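You operate a simulated robot arm through the tools that you are given. There is no shell and no other tool. Be economical: measure what you need, move in short steps, check, and stop when the job is done.

The job below is to be done with a simulated robot arm. You get a single attempt, and the scene is never put back.

Task
Put things in order on the white table. At the end: the clear bleed cup stands where the silver syrup tin (marked "SYRUP 5") stood; the silver syrup tin from the white table stands where the clear vial (marked "Amber") stood; the clear vial from the white table stands where the cream paper bundle stood; the cream paper bundle from the white table is on the black iron trivet; whatever was shut is shut again. Leave all else as you found it, and nothing knocked over.

The check looks at the end state, three seconds after you hand in, the way a careful person would. Anything else that was tipped, shoved, dropped, spilled or broken makes it a failure.

Robot
A 7-joint arm with a two-finger parallel gripper, fixed in place. Base frame: the origin is at the foot of the arm, x ahead of it, y to its left, z up; the work surface is at about z = 0. Lengths are in mm, angles in degrees, forces in N, time in s.
With the tool pointing down near the work surface it reaches from about 240 to 620 mm from the base axis. Its first joint turns from -66.0 to 66.0 degrees. Payload 2.6 kg.
The tool frame sits at the grasp point between the pads (the TCP): z along the fingers, y along the line on which they close. The tips reach 30 mm beyond it. Largest opening 94 mm; finger width 28, thickness 10; the body of the gripper, 50 by 96 mm, starts 55 mm behind the TCP.
Orientation is told as [roll, pitch, yaw] about the base's x, y, z axes, in that order, counted from this pose: with the fingers straight down and closing along the base's y, the tool's x points along the base's -x, its y along +y and its z along -z.

Tools
- The arm moves only by the tool drive_tool. Its argument "steps" is a list of rows, each a list of 7 numbers: the shift along the tool's x, y, z in mm, then the turn, a rotation vector about the tool's x, y, z in degrees, then the opening, from 0 (shut) to 1 (fully open). In form: [[tx, ty, tz, rx, ry, rz, hand], ...]. A call has 1 to 10 rows; each row is the pose to reach, as a shift and turn from the pose commanded when the call began, along the tool's axes at that moment. Rows are played at 5 a second. More than 50 mm and 8.6 degrees between two rows, or a gripper value outside its range, and nothing of the call is played. Where a pose cannot be reached the arm comes as near as it can. A force on the tool above 40 N (or 10 N above the force at the start of the call, whichever is more), or a blocked arm, ends the call early, and 0.2 s more pass. The fingers move at their own pace (about 72 mm/s each) and stop on an object; they squeeze with about 42 N. The grip force told is the motor's: it shows also when the fingers shut on nothing. Time passes only in rows, and 0.2 s behind the last, so rows that repeat a pose let the fingers close. It gives the time, the measured TCP pose, the force on the tool (base axes), the opening and the grip force at its end, in the units of the frame above (readings bear some noise), and new pictures: "show" is both (left out), scene, wrist or none.
- Cameras (640 x 400 px; columns grow to the right, rows downward): "scene" is fixed at [33.7, 438.9, 546.6]; the picture's right is [-0.74, -0.67, 0.00], its down [-0.48, 0.54, -0.69] and it looks along [0.46, -0.51, -0.72] (base axes); focal length 299 px, centre (320, 200). "wrist" rides on the gripper at [76, 14, -102] in the tool frame; the picture's right is [-0.18, 0.98, 0.00], its down [-0.75, -0.14, -0.64] and it looks along [-0.63, -0.12, 0.77] (tool axes); focal length 243 px, centre (320, 200). There is no depth. A picture from a camera that has moved, and an enlarged one, comes with that camera's place and axes in the base frame and with its lens.
- zoom(camera, box): a new picture of the part [left, top, right, bottom] of that camera's present view, enlarged. No time passes.
- sign_off(): hands the job in; it is judged then, once.

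Go step by step. Nothing tells you positions but the pictures and the camera data: compare them with the known pose of the tool, close in by small moves and look again before you grip or let go. The budget is 120 turns and 170 pictures, counting those below and the enlarged ones. Unless the task says otherwise, let go and move clear before handing in, and close with one line.

The tools are called after ">>>" by a JSON object that holds its "fn" and its "kwargs". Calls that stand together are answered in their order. drive_tool: Moves the arm, as the interface text tells. Its arguments: {"type":"object","properties":{"steps":{"type":"array"},"show":{"type":"string","enum":["both","scene","wrist","none"]}},"required":["steps"]} The other tools are called the same way: zoom (camera, box) takes an enlarged picture of a part of a camera's view; sign_off () hands the job in.

At the start:

```text
clock: 0.0
position: [444.6, -25.8, 235.8]
orientation: [0.1, 0.1, 0.1]
contact_force: [0.1, -0.2, -0.3]
finger_gap: 94.0
grasp_force: 0.1
```

scene: 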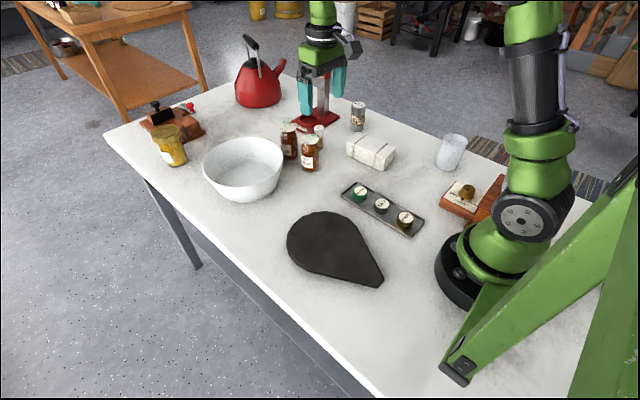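
wrist: 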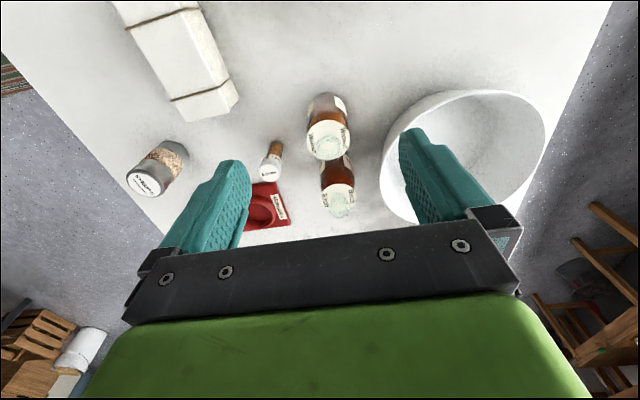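

I see a table with bottles, a tray with small pots, a cream bundle, a clear cup and a black teardrop slab. I zoom in to identify the marked items.

>>> {"fn": "zoom", "kwargs": {"camera": "scene", "box": [260, 90, 420, 190]}}

>>> {"fn": "zoom", "kwargs": {"camera": "scene", "box": [330, 120, 530, 245]}}

>>> {"fn": "zoom", "kwargs": {"camera": "wrist", "box": [100, 70, 400, 257]}}

>>> {"fn": "zoom", "kwargs": {"camera": "scene", "box": [120, 30, 300, 170]}}

```text
4.00 times, centred on (340, 140) of scene
camera zoom: at [33.7, 438.9, 546.6], right [-0.74, -0.67, 0.0], down [-0.48, 0.54, -0.69], along [0.46, -0.51, -0.72], focal length 1196 px, centre (240, 440)
```

zoom: 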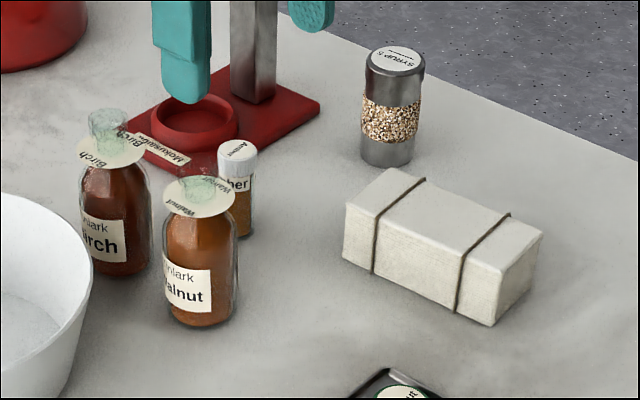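

```text
3.20 times, centred on (430, 182) of scene
camera zoom: at [33.7, 438.9, 546.6], right [-0.74, -0.67, 0.0], down [-0.48, 0.54, -0.69], along [0.46, -0.51, -0.72], focal length 957 px, centre (-32, 256)
```

zoom: 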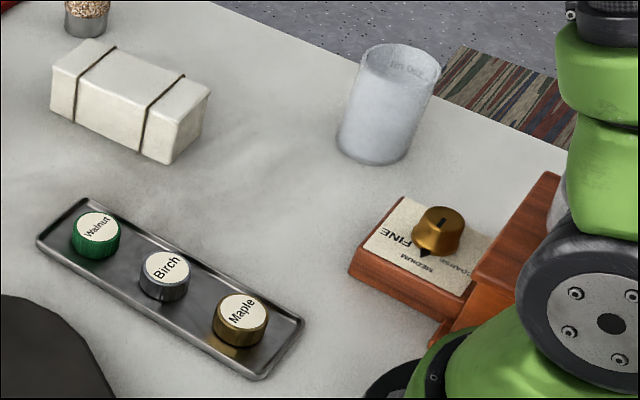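

```text
2.13 times, centred on (250, 164) of wrist
camera zoom: at [367.2, -10.8, 339.9], right [0.18, 0.98, 0.0], down [0.75, -0.14, 0.64], along [0.63, -0.12, -0.77], focal length 518 px, centre (469, 278)
```

zoom: 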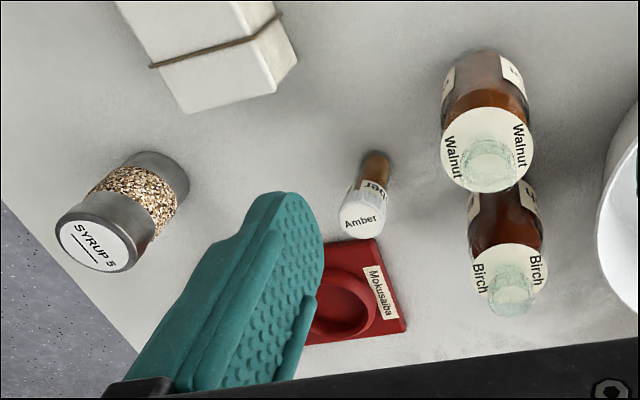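

```text
2.86 times, centred on (210, 100) of scene
camera zoom: at [33.7, 438.9, 546.6], right [-0.74, -0.67, 0.0], down [-0.48, 0.54, -0.69], along [0.46, -0.51, -0.72], focal length 854 px, centre (634, 486)
```

zoom: 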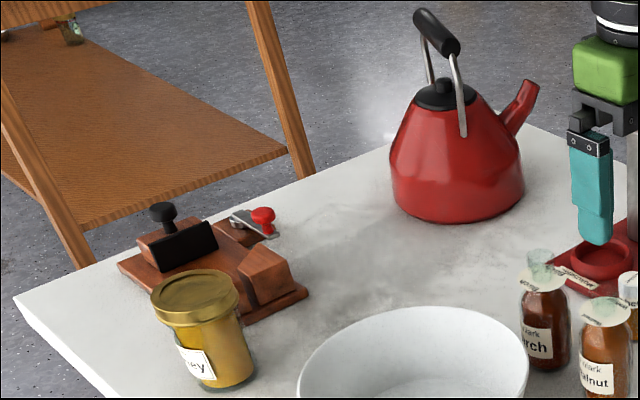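

>>> {"fn": "drive_tool", "kwargs": {"steps": [[14, -37, 0, 0, 0, 0, 1], [28, -74, 0, 0, 0, 0, 1], [42, -110, 0, 0, 0, 0, 1], [57, -147, 0, 0, 0, 0, 1], [57, -147, 0, 0, 0, 0, 1]]}}

>>> {"fn": "zoom", "kwargs": {"camera": "scene", "box": [270, 190, 430, 290]}}

>>> {"fn": "zoom", "kwargs": {"camera": "scene", "box": [260, 70, 420, 170]}}

```text
clock: 1.2
position: [387.2, -173.2, 235.4]
orientation: [0.1, 0.1, -0.1]
contact_force: [0.5, 0.7, 0.4]
finger_gap: 93.8
grasp_force: 0.0
camera wrist: at [310.7, -158.2, 339.5], right [0.18, 0.98, 0.0], down [0.75, -0.14, 0.64], along [0.63, -0.12, -0.77], focal length 243 px, centre (320, 200)
```

scene: 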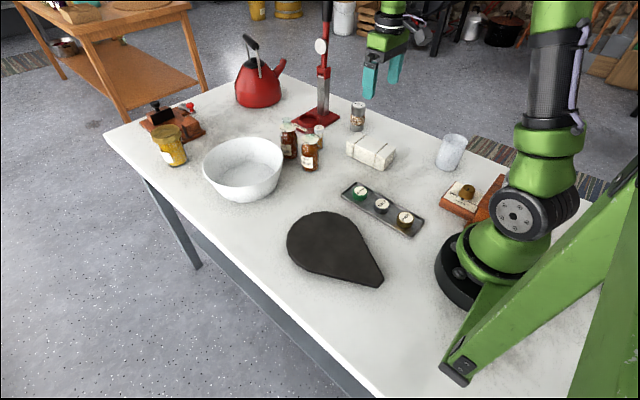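
wrist: 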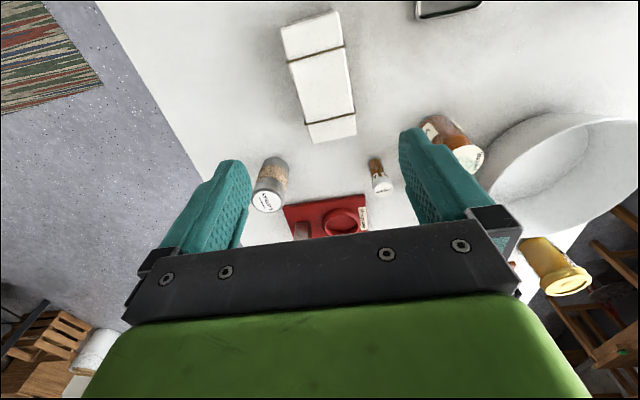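

```text
4.00 times, centred on (350, 240) of scene
camera zoom: at [33.7, 438.8, 546.6], right [-0.74, -0.67, 0.0], down [-0.48, 0.54, -0.69], along [0.46, -0.51, -0.72], focal length 1196 px, centre (200, 40)
```

zoom: 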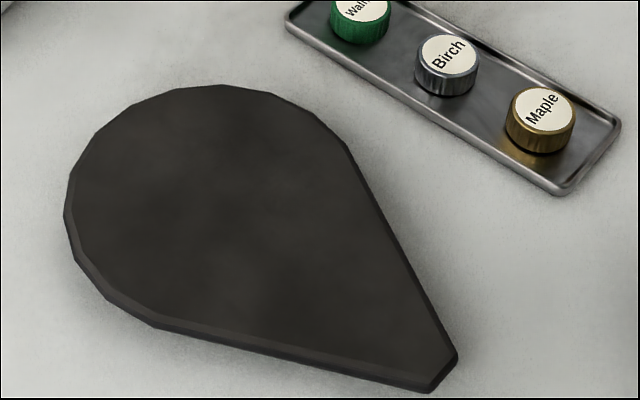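

```text
4.00 times, centred on (340, 120) of scene
camera zoom: at [33.7, 438.8, 546.6], right [-0.74, -0.67, 0.0], down [-0.48, 0.54, -0.69], along [0.46, -0.51, -0.72], focal length 1196 px, centre (240, 520)
```

zoom: 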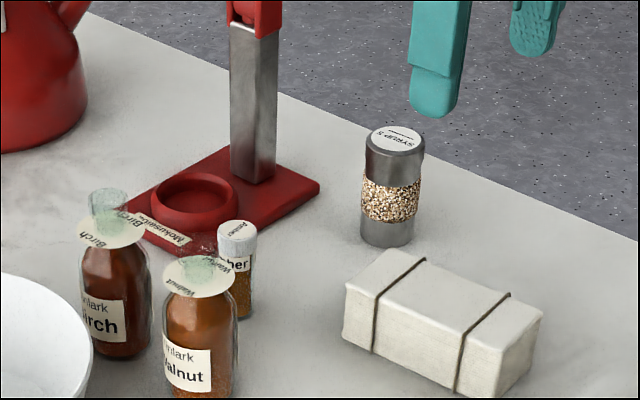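

>>> {"fn": "zoom", "kwargs": {"camera": "wrist", "box": [240, 0, 400, 100]}}

>>> {"fn": "zoom", "kwargs": {"camera": "wrist", "box": [240, 130, 400, 230]}}

>>> {"fn": "zoom", "kwargs": {"camera": "scene", "box": [280, 0, 440, 100]}}

>>> {"fn": "zoom", "kwargs": {"camera": "scene", "box": [410, 115, 490, 185]}}

```text
4.00 times, centred on (320, 50) of wrist
camera zoom: at [310.7, -158.2, 339.5], right [0.18, 0.98, 0.0], down [0.75, -0.14, 0.64], along [0.63, -0.12, -0.77], focal length 970 px, centre (320, 800)
```

zoom: 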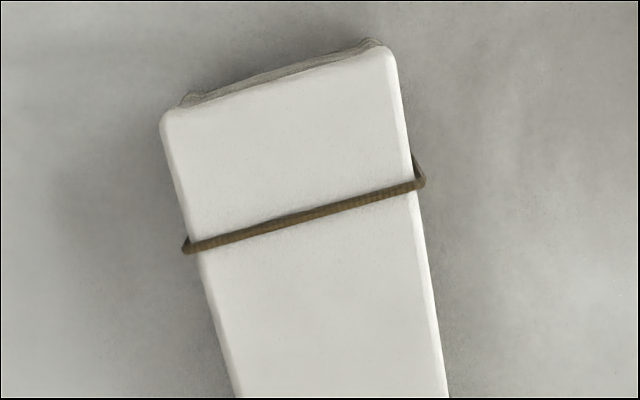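

```text
4.00 times, centred on (320, 180) of wrist
camera zoom: at [310.7, -158.2, 339.5], right [0.18, 0.98, 0.0], down [0.75, -0.14, 0.64], along [0.63, -0.12, -0.77], focal length 970 px, centre (320, 280)
```

zoom: 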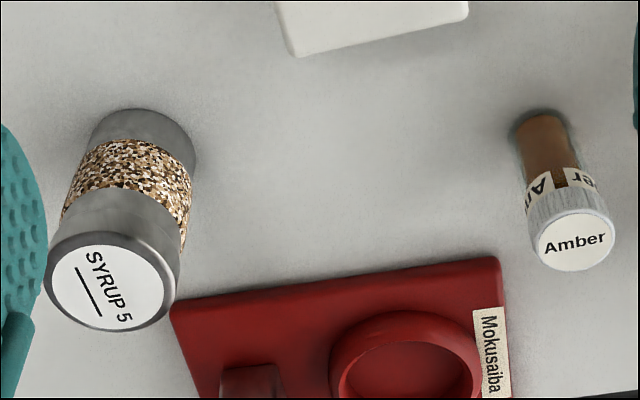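

```text
4.00 times, centred on (360, 50) of scene
camera zoom: at [33.7, 438.8, 546.6], right [-0.74, -0.67, 0.0], down [-0.48, 0.54, -0.69], along [0.46, -0.51, -0.72], focal length 1196 px, centre (160, 800)
```

zoom: 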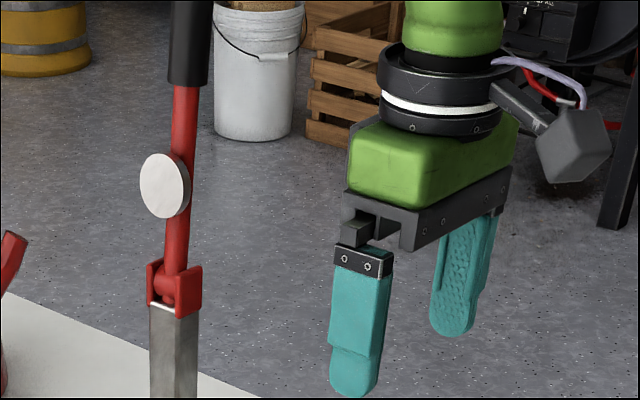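

```text
5.71 times, centred on (450, 150) of scene
camera zoom: at [33.7, 438.8, 546.6], right [-0.74, -0.67, 0.0], down [-0.48, 0.54, -0.69], along [0.46, -0.51, -0.72], focal length 1709 px, centre (-423, 486)
```

zoom: 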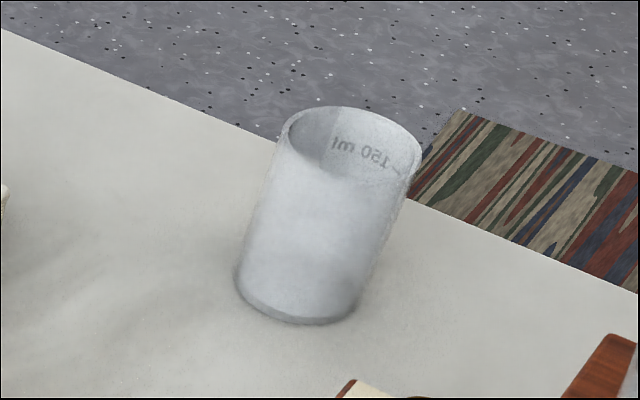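

The bundle centre is near (389, -169), about 50 high and 55 wide, turned about 3.5°. I lower around it and grip.

>>> {"fn": "drive_tool", "kwargs": {"steps": [[-2, 4, 40, 0, 0, -3.5, 1], [-2, 4, 80, 0, 0, -3.5, 1], [-2, 4, 120, 0, 0, -3.5, 1], [-2, 4, 150, 0, 0, -3.5, 1], [-2, 4, 150, 0, 0, -3.5, 1]]}}

```text
clock: 2.4
position: [389.7, -168.3, 85.2]
orientation: [0.0, 0.0, 3.4]
contact_force: [-0.2, -0.2, 0.4]
finger_gap: 94.0
grasp_force: 0.1
camera wrist: at [312.1, -158.2, 189.7], right [0.12, 0.99, 0.0], down [0.76, -0.1, 0.64], along [0.64, -0.08, -0.77], focal length 243 px, centre (320, 200)
```

scene: 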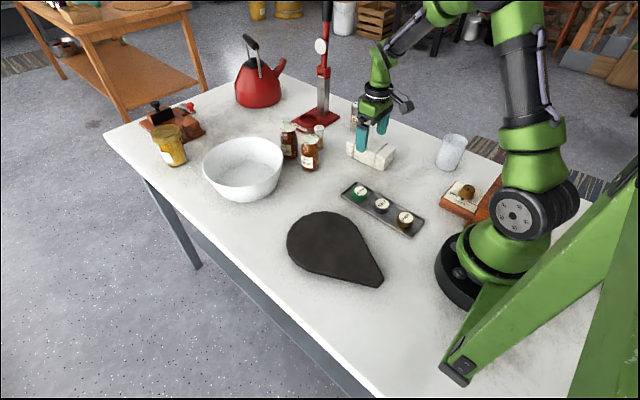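
wrist: 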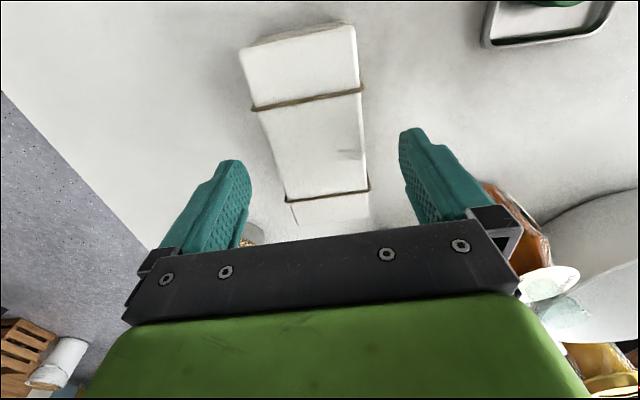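

>>> {"fn": "drive_tool", "kwargs": {"steps": [[0, 0, 25, 0, 0, 0, 1], [0, 0, 48, 0, 0, 0, 1], [0, 0, 48, 0, 0, 0, 1], [0, 0, 48, 0, 0, 0, 0.3], [0, 0, 48, 0, 0, 0, 0.3], [0, 0, 48, 0, 0, 0, 0.3]]}}

```text
clock: 3.8
position: [388.2, -168.5, 39.1]
orientation: [0.0, 0.1, 3.6]
contact_force: [-0.1, 0.3, 0.0]
finger_gap: 65.8
grasp_force: 42.1
camera wrist: at [312.0, -158.5, 142.0], right [0.12, 0.99, 0.0], down [0.76, -0.1, 0.64], along [0.64, -0.08, -0.77], focal length 243 px, centre (320, 200)
```

scene: 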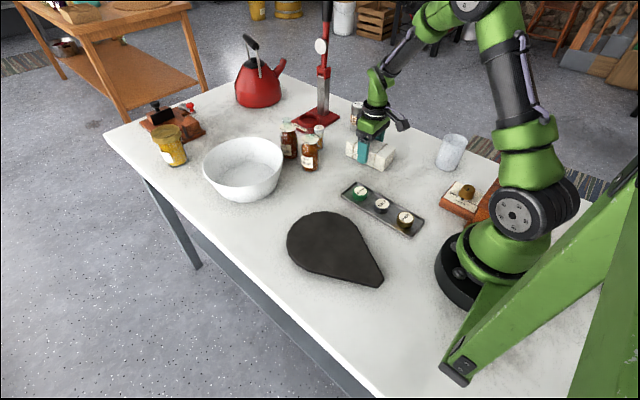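
wrist: 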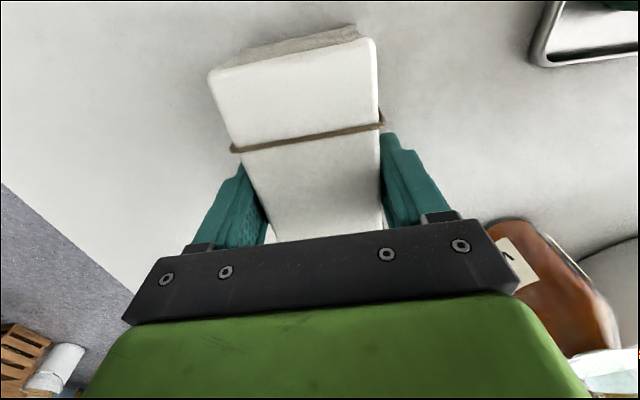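

Gripped at 66 mm. I lift it straight up.

>>> {"fn": "drive_tool", "kwargs": {"steps": [[0, 0, -10, 0, 0, 0, 0.3], [0, 0, -40, 0, 0, 0, 0.3], [0, 0, -80, 0, 0, 0, 0.3], [0, 0, -120, 0, 0, 0, 0.3], [0, 0, -120, 0, 0, 0, 0.3]]}}

```text
clock: 5.0
position: [389.8, -169.5, 158.2]
orientation: [0.0, 0.0, 3.5]
contact_force: [0.4, -0.6, -0.8]
finger_gap: 65.7
grasp_force: 42.0
camera wrist: at [311.8, -158.9, 262.6], right [0.12, 0.99, 0.0], down [0.76, -0.1, 0.64], along [0.64, -0.08, -0.77], focal length 243 px, centre (320, 200)
```

scene: 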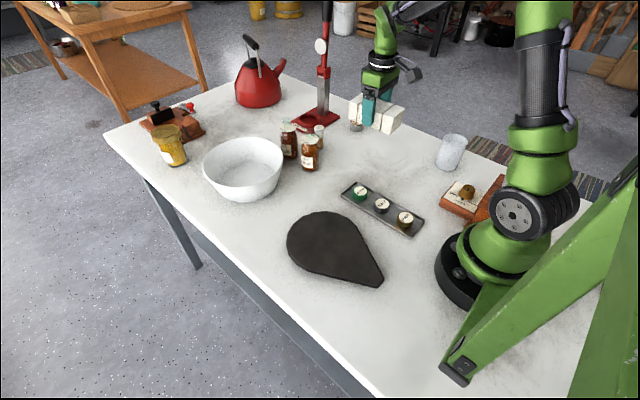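
wrist: 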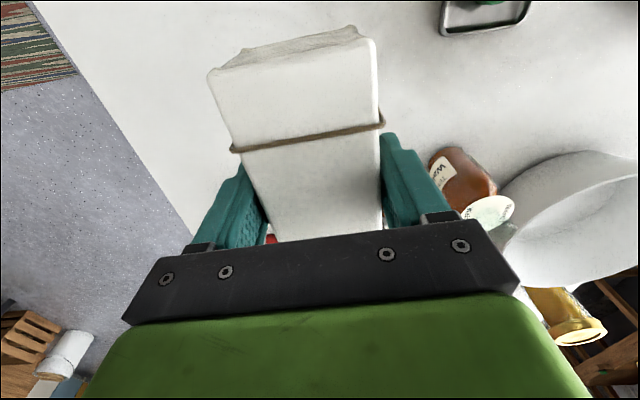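

>>> {"fn": "drive_tool", "kwargs": {"steps": [[10, 39.4, 0, 0, 0, 0, 0.3], [20, 78.8, 0, 0, 0, 0, 0.3], [30, 118.2, 0, 0, 0, 0, 0.3], [40, 157.7, 0, 0, 0, 0, 0.3], [50, 197, 0, 0, 0, 0, 0.3], [60, 236.5, 0, 0, 0, 0, 0.3], [70, 276, 0, 0, 0, 0, 0.3], [80, 315.4, 0, 0, 0, 0, 0.3], [80, 315.4, 0, 0, 0, 0, 0.3]]}}

```text
clock: 7.0
position: [288.5, 143.5, 158.3]
orientation: [0.0, 0.0, 3.4]
contact_force: [-0.1, -0.2, -1.1]
finger_gap: 65.8
grasp_force: 42.0
camera wrist: at [212.1, 153.4, 262.1], right [0.12, 0.99, 0.0], down [0.76, -0.1, 0.64], along [0.64, -0.08, -0.77], focal length 243 px, centre (320, 200)
```

scene: 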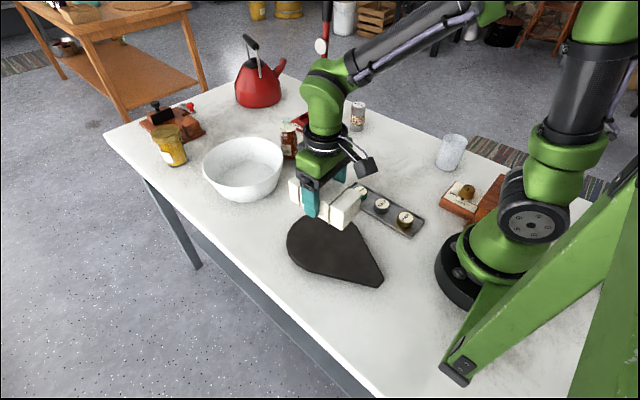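
wrist: 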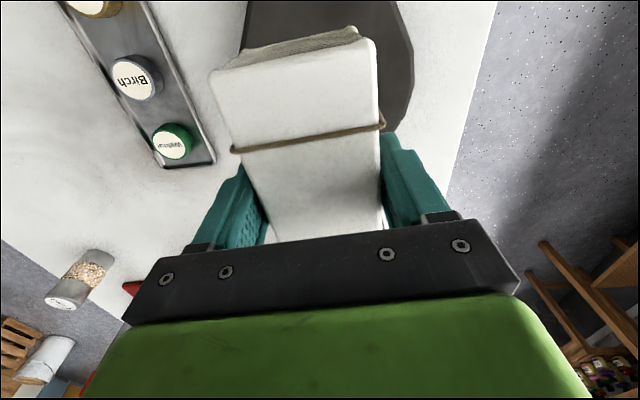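

>>> {"fn": "drive_tool", "kwargs": {"steps": [[0, 4, 0, 0, 0, 0, 0.3], [0, 4, 30, 0, 0, 0, 0.3], [0, 4, 60, 0, 0, 0, 0.3], [0, 4, 88, 0, 0, 0, 0.3], [0, 4, 88, 0, 0, 0, 0.3]]}}

>>> {"fn": "zoom", "kwargs": {"camera": "scene", "box": [260, 170, 420, 300]}}

```text
clock: 8.2
position: [288.2, 145.5, 70.0]
orientation: [0.0, 0.0, 3.5]
contact_force: [0.5, -0.7, -1.4]
finger_gap: 66.2
grasp_force: 42.2
camera wrist: at [211.2, 156.1, 173.4], right [0.12, 0.99, 0.0], down [0.76, -0.09, 0.64], along [0.64, -0.08, -0.77], focal length 243 px, centre (320, 200)
```

scene: 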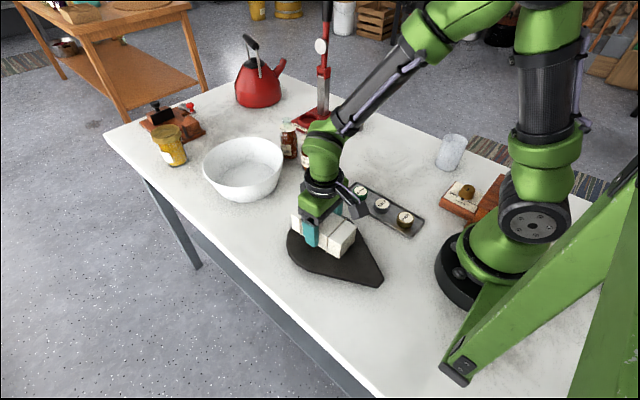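
wrist: 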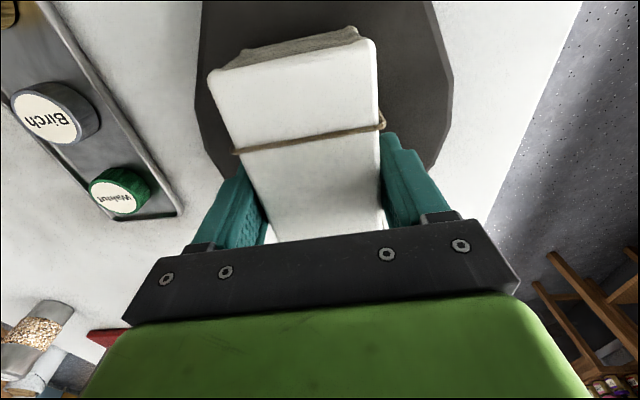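

```text
3.08 times, centred on (340, 235) of scene
camera zoom: at [33.7, 438.9, 546.6], right [-0.74, -0.67, 0.0], down [-0.48, 0.54, -0.69], along [0.46, -0.51, -0.72], focal length 920 px, centre (258, 92)
```

zoom: 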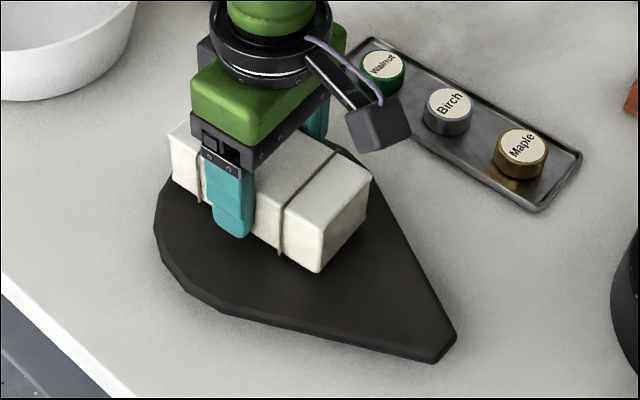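

>>> {"fn": "drive_tool", "kwargs": {"steps": [[12, 0, 0, 0, 0, 0, 0.3], [12, 0, 5, 0, 0, 0, 0.3], [12, 0, 10, 0, 0, 0, 0.3], [12, 0, 13, 0, 0, 0, 0.3], [12, 0, 16, 0, 0, 0, 0.3], [12, 0, 16, 0, 0, 0, 0.3]]}}

>>> {"fn": "zoom", "kwargs": {"camera": "scene", "box": [260, 170, 420, 300]}}

```text
clock: 9.0
position: [277.1, 143.9, 63.1]
orientation: [0.2, -0.2, 3.4]
contact_force: [-0.5, -1.0, 3.9]
finger_gap: 66.0
grasp_force: 41.5
stopped in row 4: the force on the tool passed its limit (the readings are from after the stop); the commanded pose is now the measured one
camera wrist: at [200.3, 155.1, 166.4], right [0.13, 0.99, 0.0], down [0.76, -0.1, 0.64], along [0.64, -0.08, -0.76], focal length 243 px, centre (320, 200)
```

scene: 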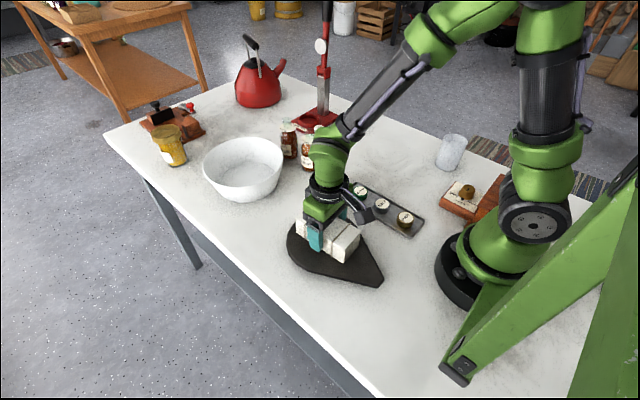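
wrist: 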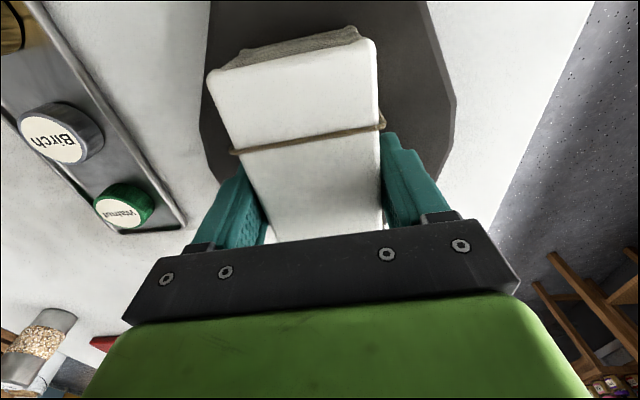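

```text
3.08 times, centred on (340, 235) of scene
camera zoom: at [33.7, 438.9, 546.6], right [-0.74, -0.67, 0.0], down [-0.48, 0.54, -0.69], along [0.46, -0.51, -0.72], focal length 920 px, centre (258, 92)
```

zoom: 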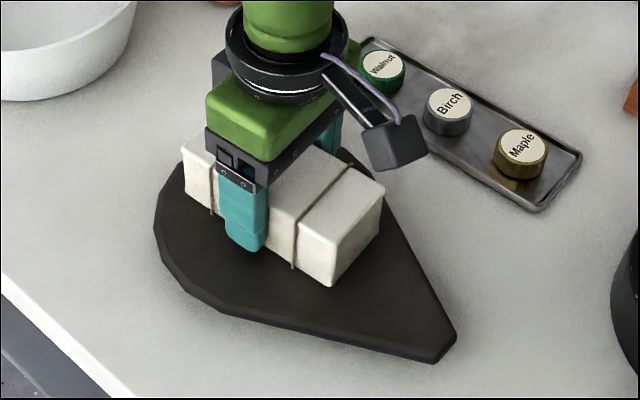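

Contact came a little early. I lower by very small steps to feel the trivet.

>>> {"fn": "drive_tool", "kwargs": {"steps": [[0, 0, 0, 0, 0, 0, 0.3], [0, 0, 1, 0, 0, 0, 0.3], [0, 0, 2, 0, 0, 0, 0.3], [0, 0, 3, 0, 0, 0, 0.3], [0, 0, 3, 0, 0, 0, 0.3]]}}

>>> {"fn": "zoom", "kwargs": {"camera": "scene", "box": [280, 200, 376, 260]}}

```text
clock: 9.8
position: [278.2, 143.2, 62.5]
orientation: [0.1, -0.2, 3.4]
contact_force: [-0.7, -0.6, 4.4]
finger_gap: 66.0
grasp_force: 42.0
stopped in row 3: the force on the tool passed its limit (the readings are from after the stop); the commanded pose is now the measured one
camera wrist: at [200.4, 155.3, 166.3], right [0.13, 0.99, 0.0], down [0.76, -0.1, 0.64], along [0.64, -0.08, -0.76], focal length 243 px, centre (320, 200)
```

scene: 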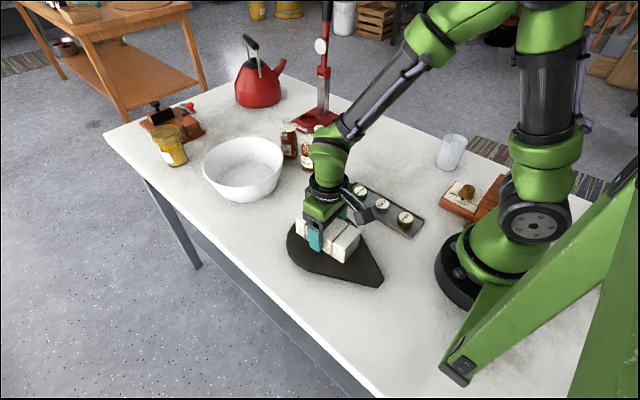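
wrist: 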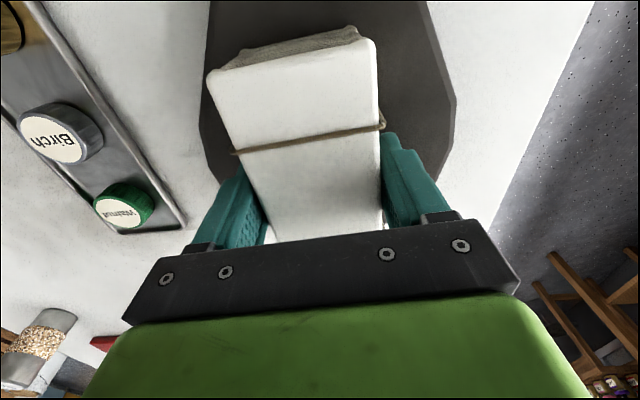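

```text
6.67 times, centred on (328, 230) of scene
camera zoom: at [33.7, 438.9, 546.6], right [-0.74, -0.67, 0.0], down [-0.48, 0.54, -0.69], along [0.46, -0.51, -0.72], focal length 1994 px, centre (267, 0)
```

zoom: 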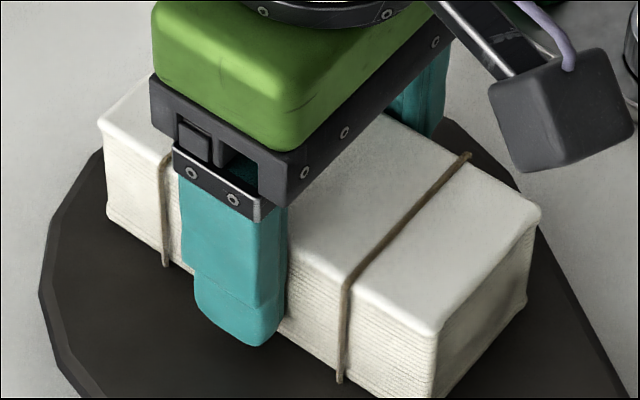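

The bundle rests on the trivet; I let go and rise clear.

>>> {"fn": "drive_tool", "kwargs": {"steps": [[0, 0, 0, 0, 0, 0, 0.75], [0, 0, 0, 0, 0, 0, 0.95], [0, 0, 0, 0, 0, 0, 0.95], [0, 0, -20, 0, 0, 0, 0.95], [0, 0, -60, 0, 0, 0, 0.95], [0, 0, -100, 0, 0, 0, 0.95], [0, 0, -140, 0, 0, 0, 0.95], [0, 0, -140, 0, 0, 0, 0.95]]}}

>>> {"fn": "zoom", "kwargs": {"camera": "scene", "box": [270, 190, 430, 290]}}

```text
clock: 11.6
position: [276.0, 144.6, 204.0]
orientation: [-0.1, -0.1, 3.3]
contact_force: [0.7, 0.7, 0.4]
finger_gap: 89.2
grasp_force: 0.0
camera wrist: at [199.0, 155.2, 307.4], right [0.13, 0.99, 0.0], down [0.76, -0.1, 0.64], along [0.64, -0.08, -0.76], focal length 243 px, centre (320, 200)
```

scene: 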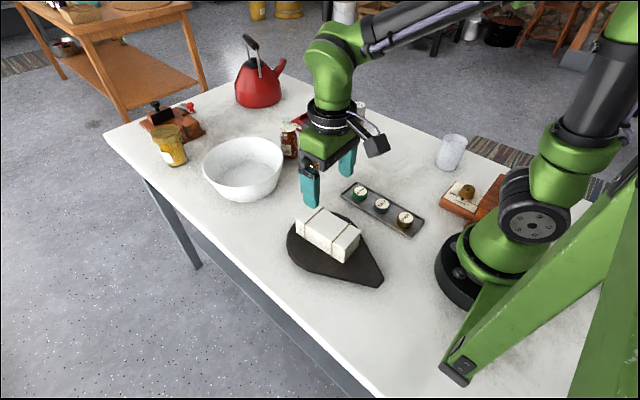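
wrist: 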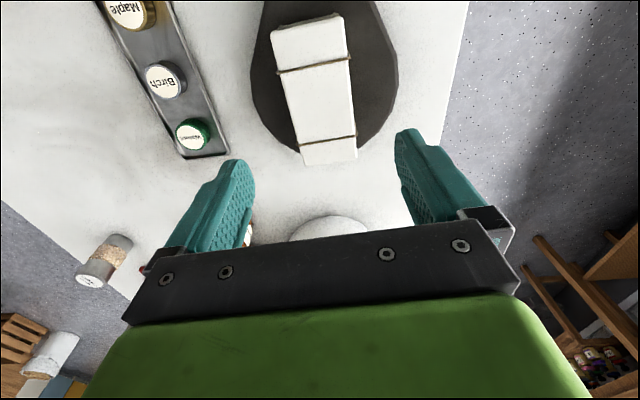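

```text
4.00 times, centred on (350, 240) of scene
camera zoom: at [33.7, 438.9, 546.6], right [-0.74, -0.67, 0.0], down [-0.48, 0.54, -0.69], along [0.46, -0.51, -0.72], focal length 1196 px, centre (200, 40)
```

zoom: 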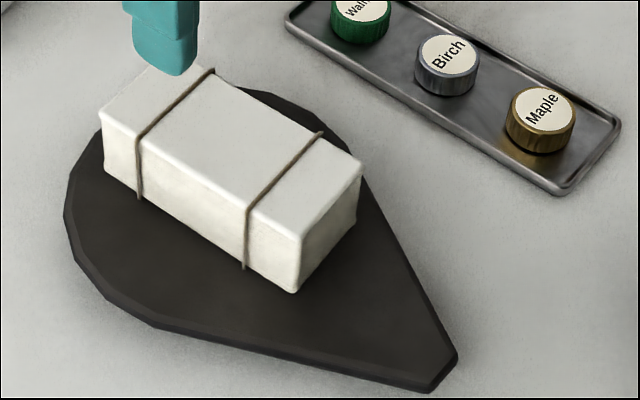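

Bundle is placed. Next I go above the vial, near (527, -108), staying high.

>>> {"fn": "drive_tool", "kwargs": {"steps": [[-29.3, -33.3, 0, 0, 0, 0.4, 0.6], [-58.6, -66.6, 0, 0, 0, 0.8, 0.6], [-88, -99.9, 0, 0, 0, 1.2, 0.6], [-117.3, -133.1, 0, 0, 0, 1.6, 0.6], [-146.6, -166.4, 0, 0, 0, 2, 0.6], [-176, -199.7, 0, 0, 0, 2.5, 0.6], [-205.3, -233, 0, 0, 0, 3, 0.6], [-234.6, -266.3, 0, 0, 0, 3.4, 0.6], [-234.6, -266.3, 0, 0, 0, 3.4, 0.6]]}}

>>> {"fn": "zoom", "kwargs": {"camera": "wrist", "box": [220, 60, 420, 220]}}

```text
clock: 13.6
position: [526.8, -106.9, 204.3]
orientation: [0.1, -0.2, -0.1]
contact_force: [-0.1, -0.5, 0.4]
finger_gap: 56.6
grasp_force: 0.1
camera wrist: at [450.5, -91.5, 306.9], right [0.19, 0.98, 0.0], down [0.75, -0.14, 0.64], along [0.63, -0.12, -0.77], focal length 243 px, centre (320, 200)
```

scene: 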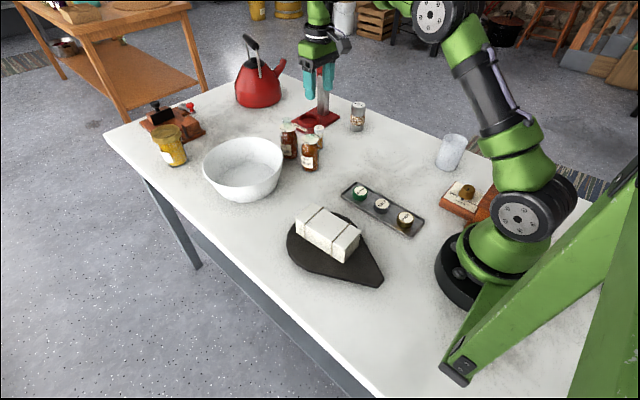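
wrist: 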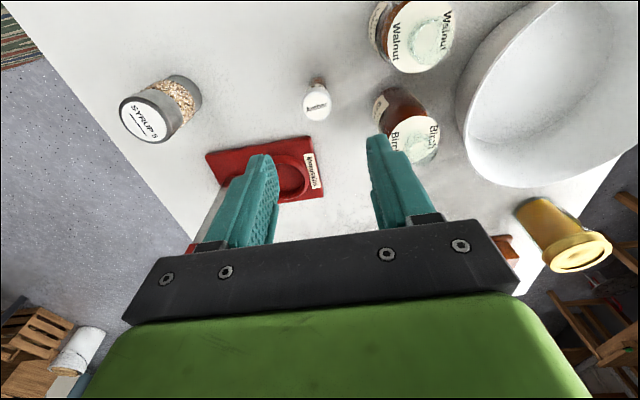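

```text
2.50 times, centred on (320, 140) of wrist
camera zoom: at [450.5, -91.5, 306.9], right [0.19, 0.98, 0.0], down [0.75, -0.14, 0.64], along [0.63, -0.12, -0.77], focal length 606 px, centre (320, 350)
```

zoom: 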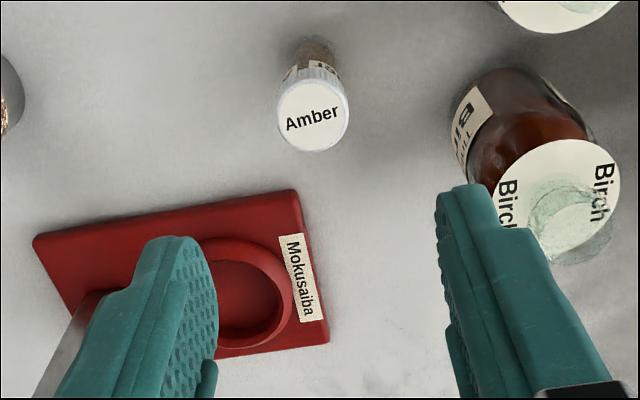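

>>> {"fn": "drive_tool", "kwargs": {"steps": [[2, -1, 35, 0, 0, 0, 0.6], [2, -1, 70, 0, 0, 0, 0.6], [2, -1, 100, 0, 0, 0, 0.6], [2, -1, 100, 0, 0, 0, 0.6]]}}

>>> {"fn": "zoom", "kwargs": {"camera": "scene", "box": [270, 70, 390, 180]}}

```text
clock: 14.6
position: [525.5, -109.1, 103.4]
orientation: [0.1, -0.2, -0.1]
contact_force: [-0.9, 0.2, -0.4]
finger_gap: 56.4
grasp_force: 0.0
camera wrist: at [449.4, -93.4, 206.4], right [0.19, 0.98, 0.0], down [0.75, -0.14, 0.64], along [0.63, -0.12, -0.76], focal length 243 px, centre (320, 200)
```

scene: 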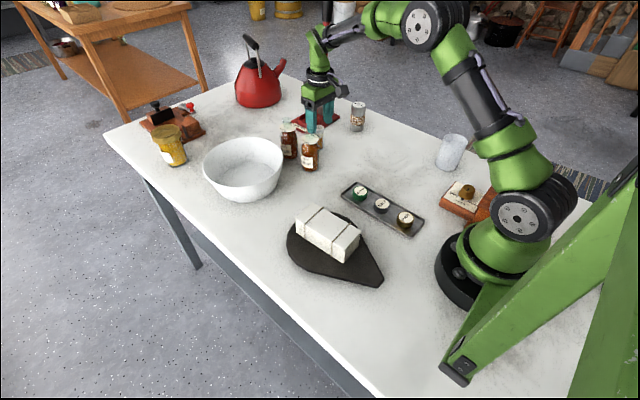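
wrist: 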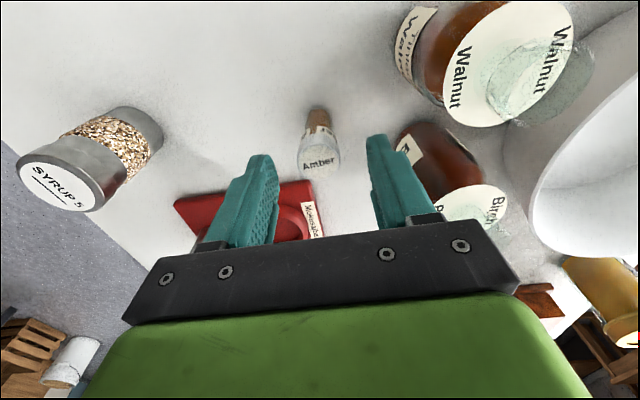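

```text
3.64 times, centred on (330, 125) of scene
camera zoom: at [33.7, 438.9, 546.6], right [-0.74, -0.67, 0.0], down [-0.48, 0.54, -0.69], along [0.46, -0.51, -0.72], focal length 1088 px, centre (284, 473)
```

zoom: 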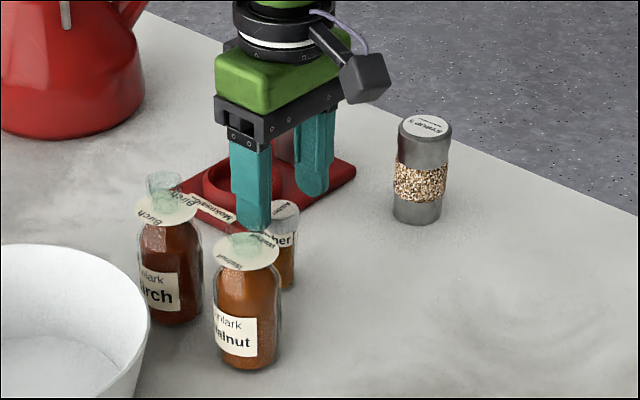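

>>> {"fn": "drive_tool", "kwargs": {"steps": [[0, 0, 25, 0, 0, 0, 0.6], [0, 0, 48, 0, 0, 0, 0.6], [0, 0, 48, 0, 0, 0, 0.6], [0, 0, 48, 0, 0, 0, 0.4], [0, 0, 48, 0, 0, 0, 0.1], [0, 0, 48, 0, 0, 0, 0.1], [0, 0, 48, 0, 0, 0, 0.1]]}}

>>> {"fn": "zoom", "kwargs": {"camera": "scene", "box": [270, 70, 390, 180]}}

```text
clock: 16.1
position: [526.9, -108.8, 56.1]
orientation: [0.1, -0.2, -0.1]
contact_force: [-0.5, -0.7, -0.1]
finger_gap: 26.3
grasp_force: 42.1
camera wrist: at [449.0, -92.9, 158.6], right [0.19, 0.98, 0.0], down [0.75, -0.14, 0.64], along [0.63, -0.12, -0.76], focal length 243 px, centre (320, 200)
```

scene: 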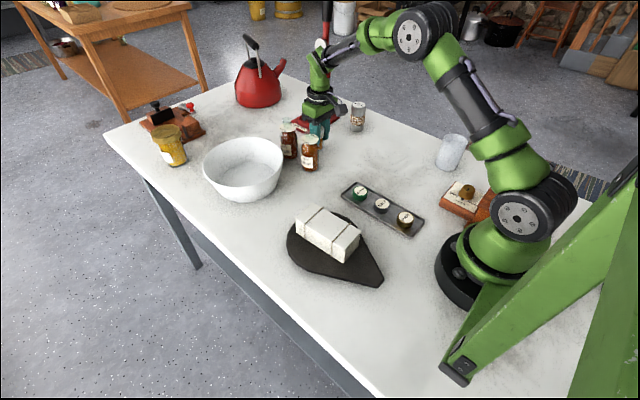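
wrist: 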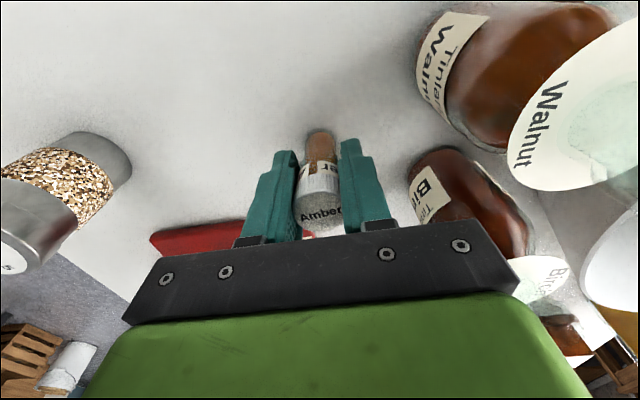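

```text
3.64 times, centred on (330, 125) of scene
camera zoom: at [33.7, 438.9, 546.6], right [-0.74, -0.67, 0.0], down [-0.48, 0.54, -0.69], along [0.46, -0.51, -0.72], focal length 1088 px, centre (284, 473)
```

zoom: 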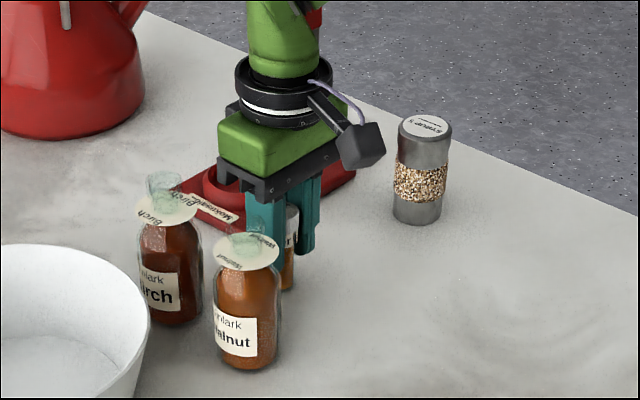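

>>> {"fn": "drive_tool", "kwargs": {"steps": [[0, 0, -10, 0, 0, 0, 0.1], [0, 0, -40, 0, 0, 0, 0.1], [0, 0, -80, 0, 0, 0, 0.1], [0, 0, -120, 0, 0, 0, 0.1], [35, -15, -120, 0, 0, 0, 0.1], [70, -30, -120, 0, 0, 0, 0.1], [105, -45, -120, 0, 0, 0, 0.1], [137, -60, -120, 0, 0, 0, 0.1], [137, -60, -120, 0, 0, 0, 0.1]]}}

```text
clock: 18.1
position: [387.2, -169.8, 175.9]
orientation: [0.1, -0.2, 0.0]
contact_force: [-0.4, -0.2, 0.1]
finger_gap: 26.2
grasp_force: 41.6
camera wrist: at [310.8, -153.6, 279.6], right [0.18, 0.98, 0.0], down [0.75, -0.14, 0.64], along [0.63, -0.12, -0.76], focal length 243 px, centre (320, 200)
```

scene: 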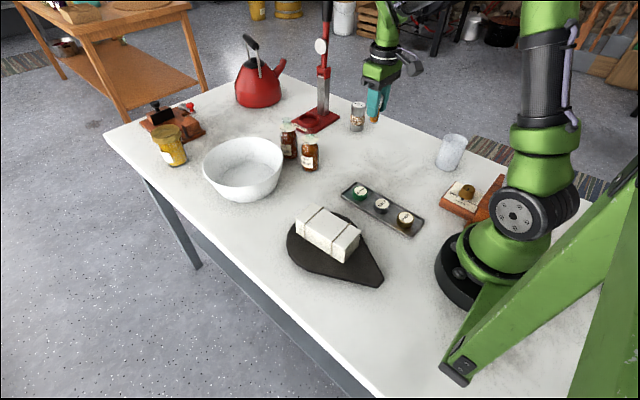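
wrist: 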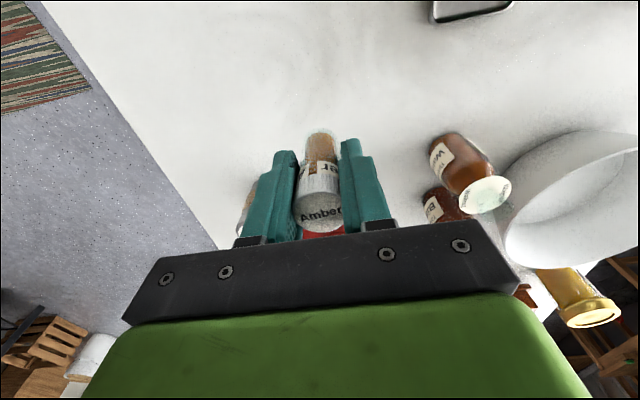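

Vial is held firmly and is over the bundle's old place. I lower it slowly.

>>> {"fn": "drive_tool", "kwargs": {"steps": [[0, 0, 40, 0, 0, 0, 0.1], [0, 0, 80, 0, 0, 0, 0.1], [0, 0, 105, 0, 0, 0, 0.1], [0, 0, 113, 0, 0, 0, 0.1], [0, 0, 116, 0, 0, 0, 0.1], [0, 0, 118, 0, 0, 0, 0.1], [0, 0, 119, 0, 0, 0, 0.1], [0, 0, 119, 0, 0, 0, 0.1]]}}

>>> {"fn": "zoom", "kwargs": {"camera": "scene", "box": [320, 90, 440, 190]}}

```text
clock: 19.9
position: [388.4, -168.6, 56.0]
orientation: [0.1, -0.2, -0.2]
contact_force: [0.0, 0.3, 0.1]
finger_gap: 26.6
grasp_force: 41.5
camera wrist: at [311.6, -153.5, 159.0], right [0.19, 0.98, 0.0], down [0.75, -0.14, 0.64], along [0.63, -0.12, -0.76], focal length 243 px, centre (320, 200)
```

scene: 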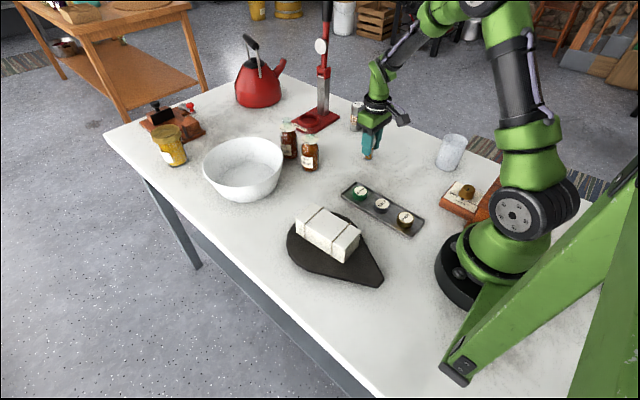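
wrist: 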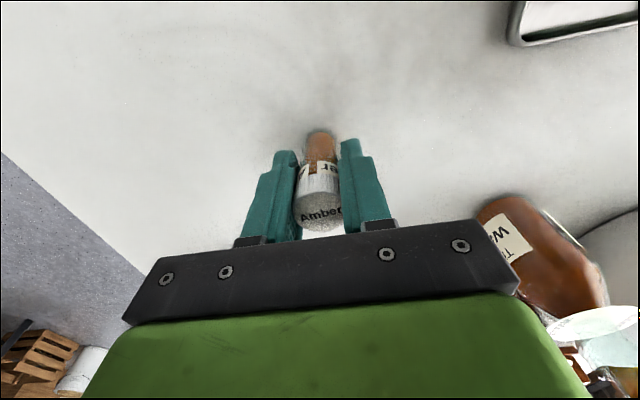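

```text
4.00 times, centred on (380, 140) of scene
camera zoom: at [33.7, 438.9, 546.6], right [-0.74, -0.67, 0.0], down [-0.48, 0.54, -0.69], along [0.46, -0.51, -0.72], focal length 1196 px, centre (80, 440)
```

zoom: 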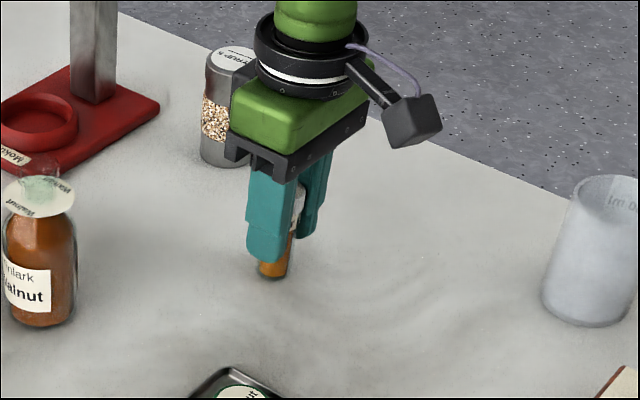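

>>> {"fn": "drive_tool", "kwargs": {"steps": [[0, 0, 0.5, 0, 0, 0, 0.1], [0, 0, 1, 0, 0, 0, 0.1], [0, 0, 1, 0, 0, 0, 0.35], [0, 0, 1, 0, 0, 0, 0.6], [0, 0, 1, 0, 0, 0, 0.6], [0, 0, -20, 0, 0, 0, 0.6], [0, 0, -60, 0, 0, 0, 0.8], [0, 0, -100, 0, 0, 0, 0.8], [0, 0, -140, 0, 0, 0, 0.8], [0, 0, -140, 0, 0, 0, 0.8]]}}

>>> {"fn": "zoom", "kwargs": {"camera": "scene", "box": [320, 90, 440, 190]}}

```text
clock: 22.1
position: [387.9, -169.7, 195.6]
orientation: [0.0, -0.2, 0.0]
contact_force: [0.4, -0.1, -0.4]
finger_gap: 75.3
grasp_force: 0.0
camera wrist: at [311.4, -153.2, 299.5], right [0.18, 0.98, 0.0], down [0.75, -0.14, 0.64], along [0.63, -0.12, -0.76], focal length 243 px, centre (320, 200)
```

scene: 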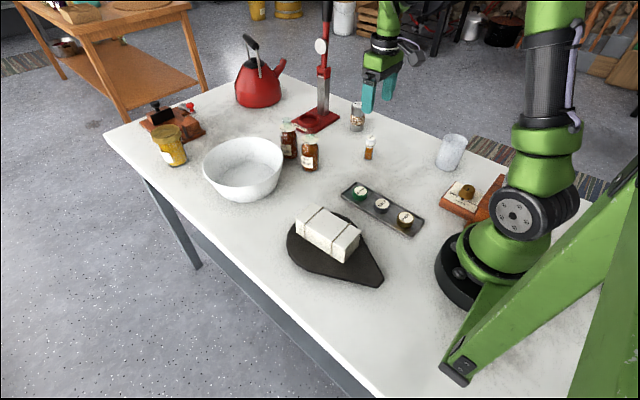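
wrist: 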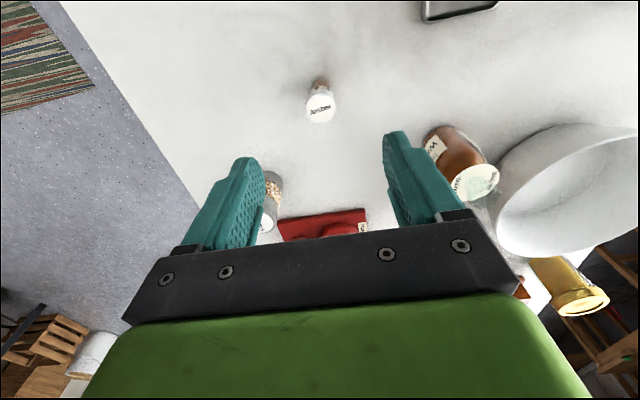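

```text
4.00 times, centred on (380, 140) of scene
camera zoom: at [33.7, 438.9, 546.6], right [-0.74, -0.67, 0.0], down [-0.48, 0.54, -0.69], along [0.46, -0.51, -0.72], focal length 1196 px, centre (80, 440)
```

zoom: 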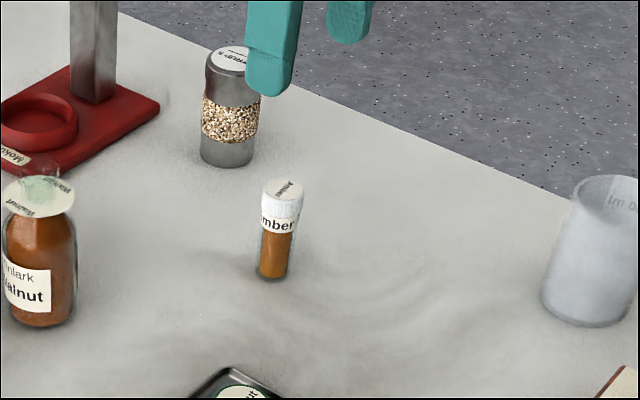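

>>> {"fn": "drive_tool", "kwargs": {"steps": [[-30, -25, 0, 0, 0, 0, 0.8], [-61, -50, 0, 0, 0, 0, 0.8], [-91, -75, 0, 0, 0, 0, 0.8], [-122, -100, 0, 0, 0, 0, 0.8], [-122, -100, 0, 0, 0, 0, 0.8]]}}

>>> {"fn": "zoom", "kwargs": {"camera": "wrist", "box": [220, 60, 420, 220]}}

```text
clock: 23.4
position: [509.8, -268.5, 194.3]
orientation: [0.2, 0.0, 0.0]
contact_force: [0.4, -0.5, 0.4]
finger_gap: 75.0
grasp_force: 0.1
camera wrist: at [434.3, -253.6, 298.6], right [0.19, 0.98, 0.0], down [0.75, -0.14, 0.64], along [0.63, -0.12, -0.77], focal length 243 px, centre (320, 200)
```

scene: 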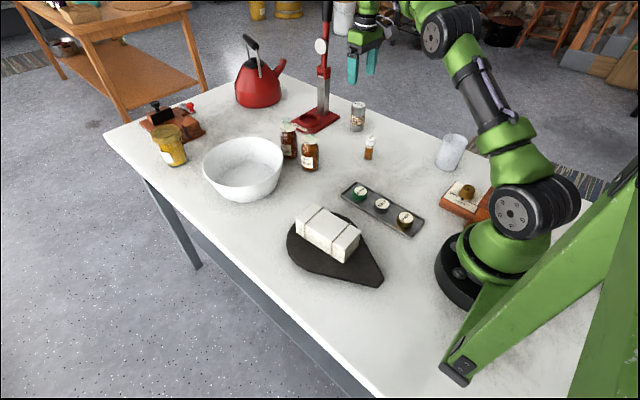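
wrist: 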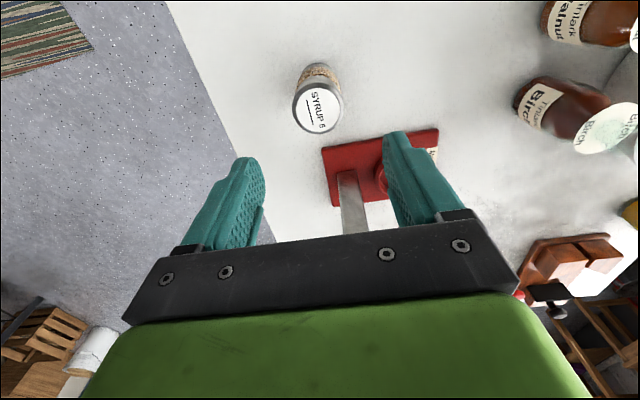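

```text
2.50 times, centred on (320, 140) of wrist
camera zoom: at [434.3, -253.6, 298.6], right [0.19, 0.98, 0.0], down [0.75, -0.14, 0.64], along [0.63, -0.12, -0.77], focal length 606 px, centre (320, 350)
```

zoom: 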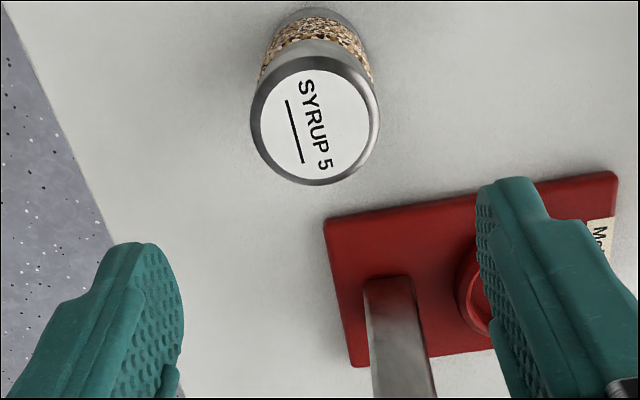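

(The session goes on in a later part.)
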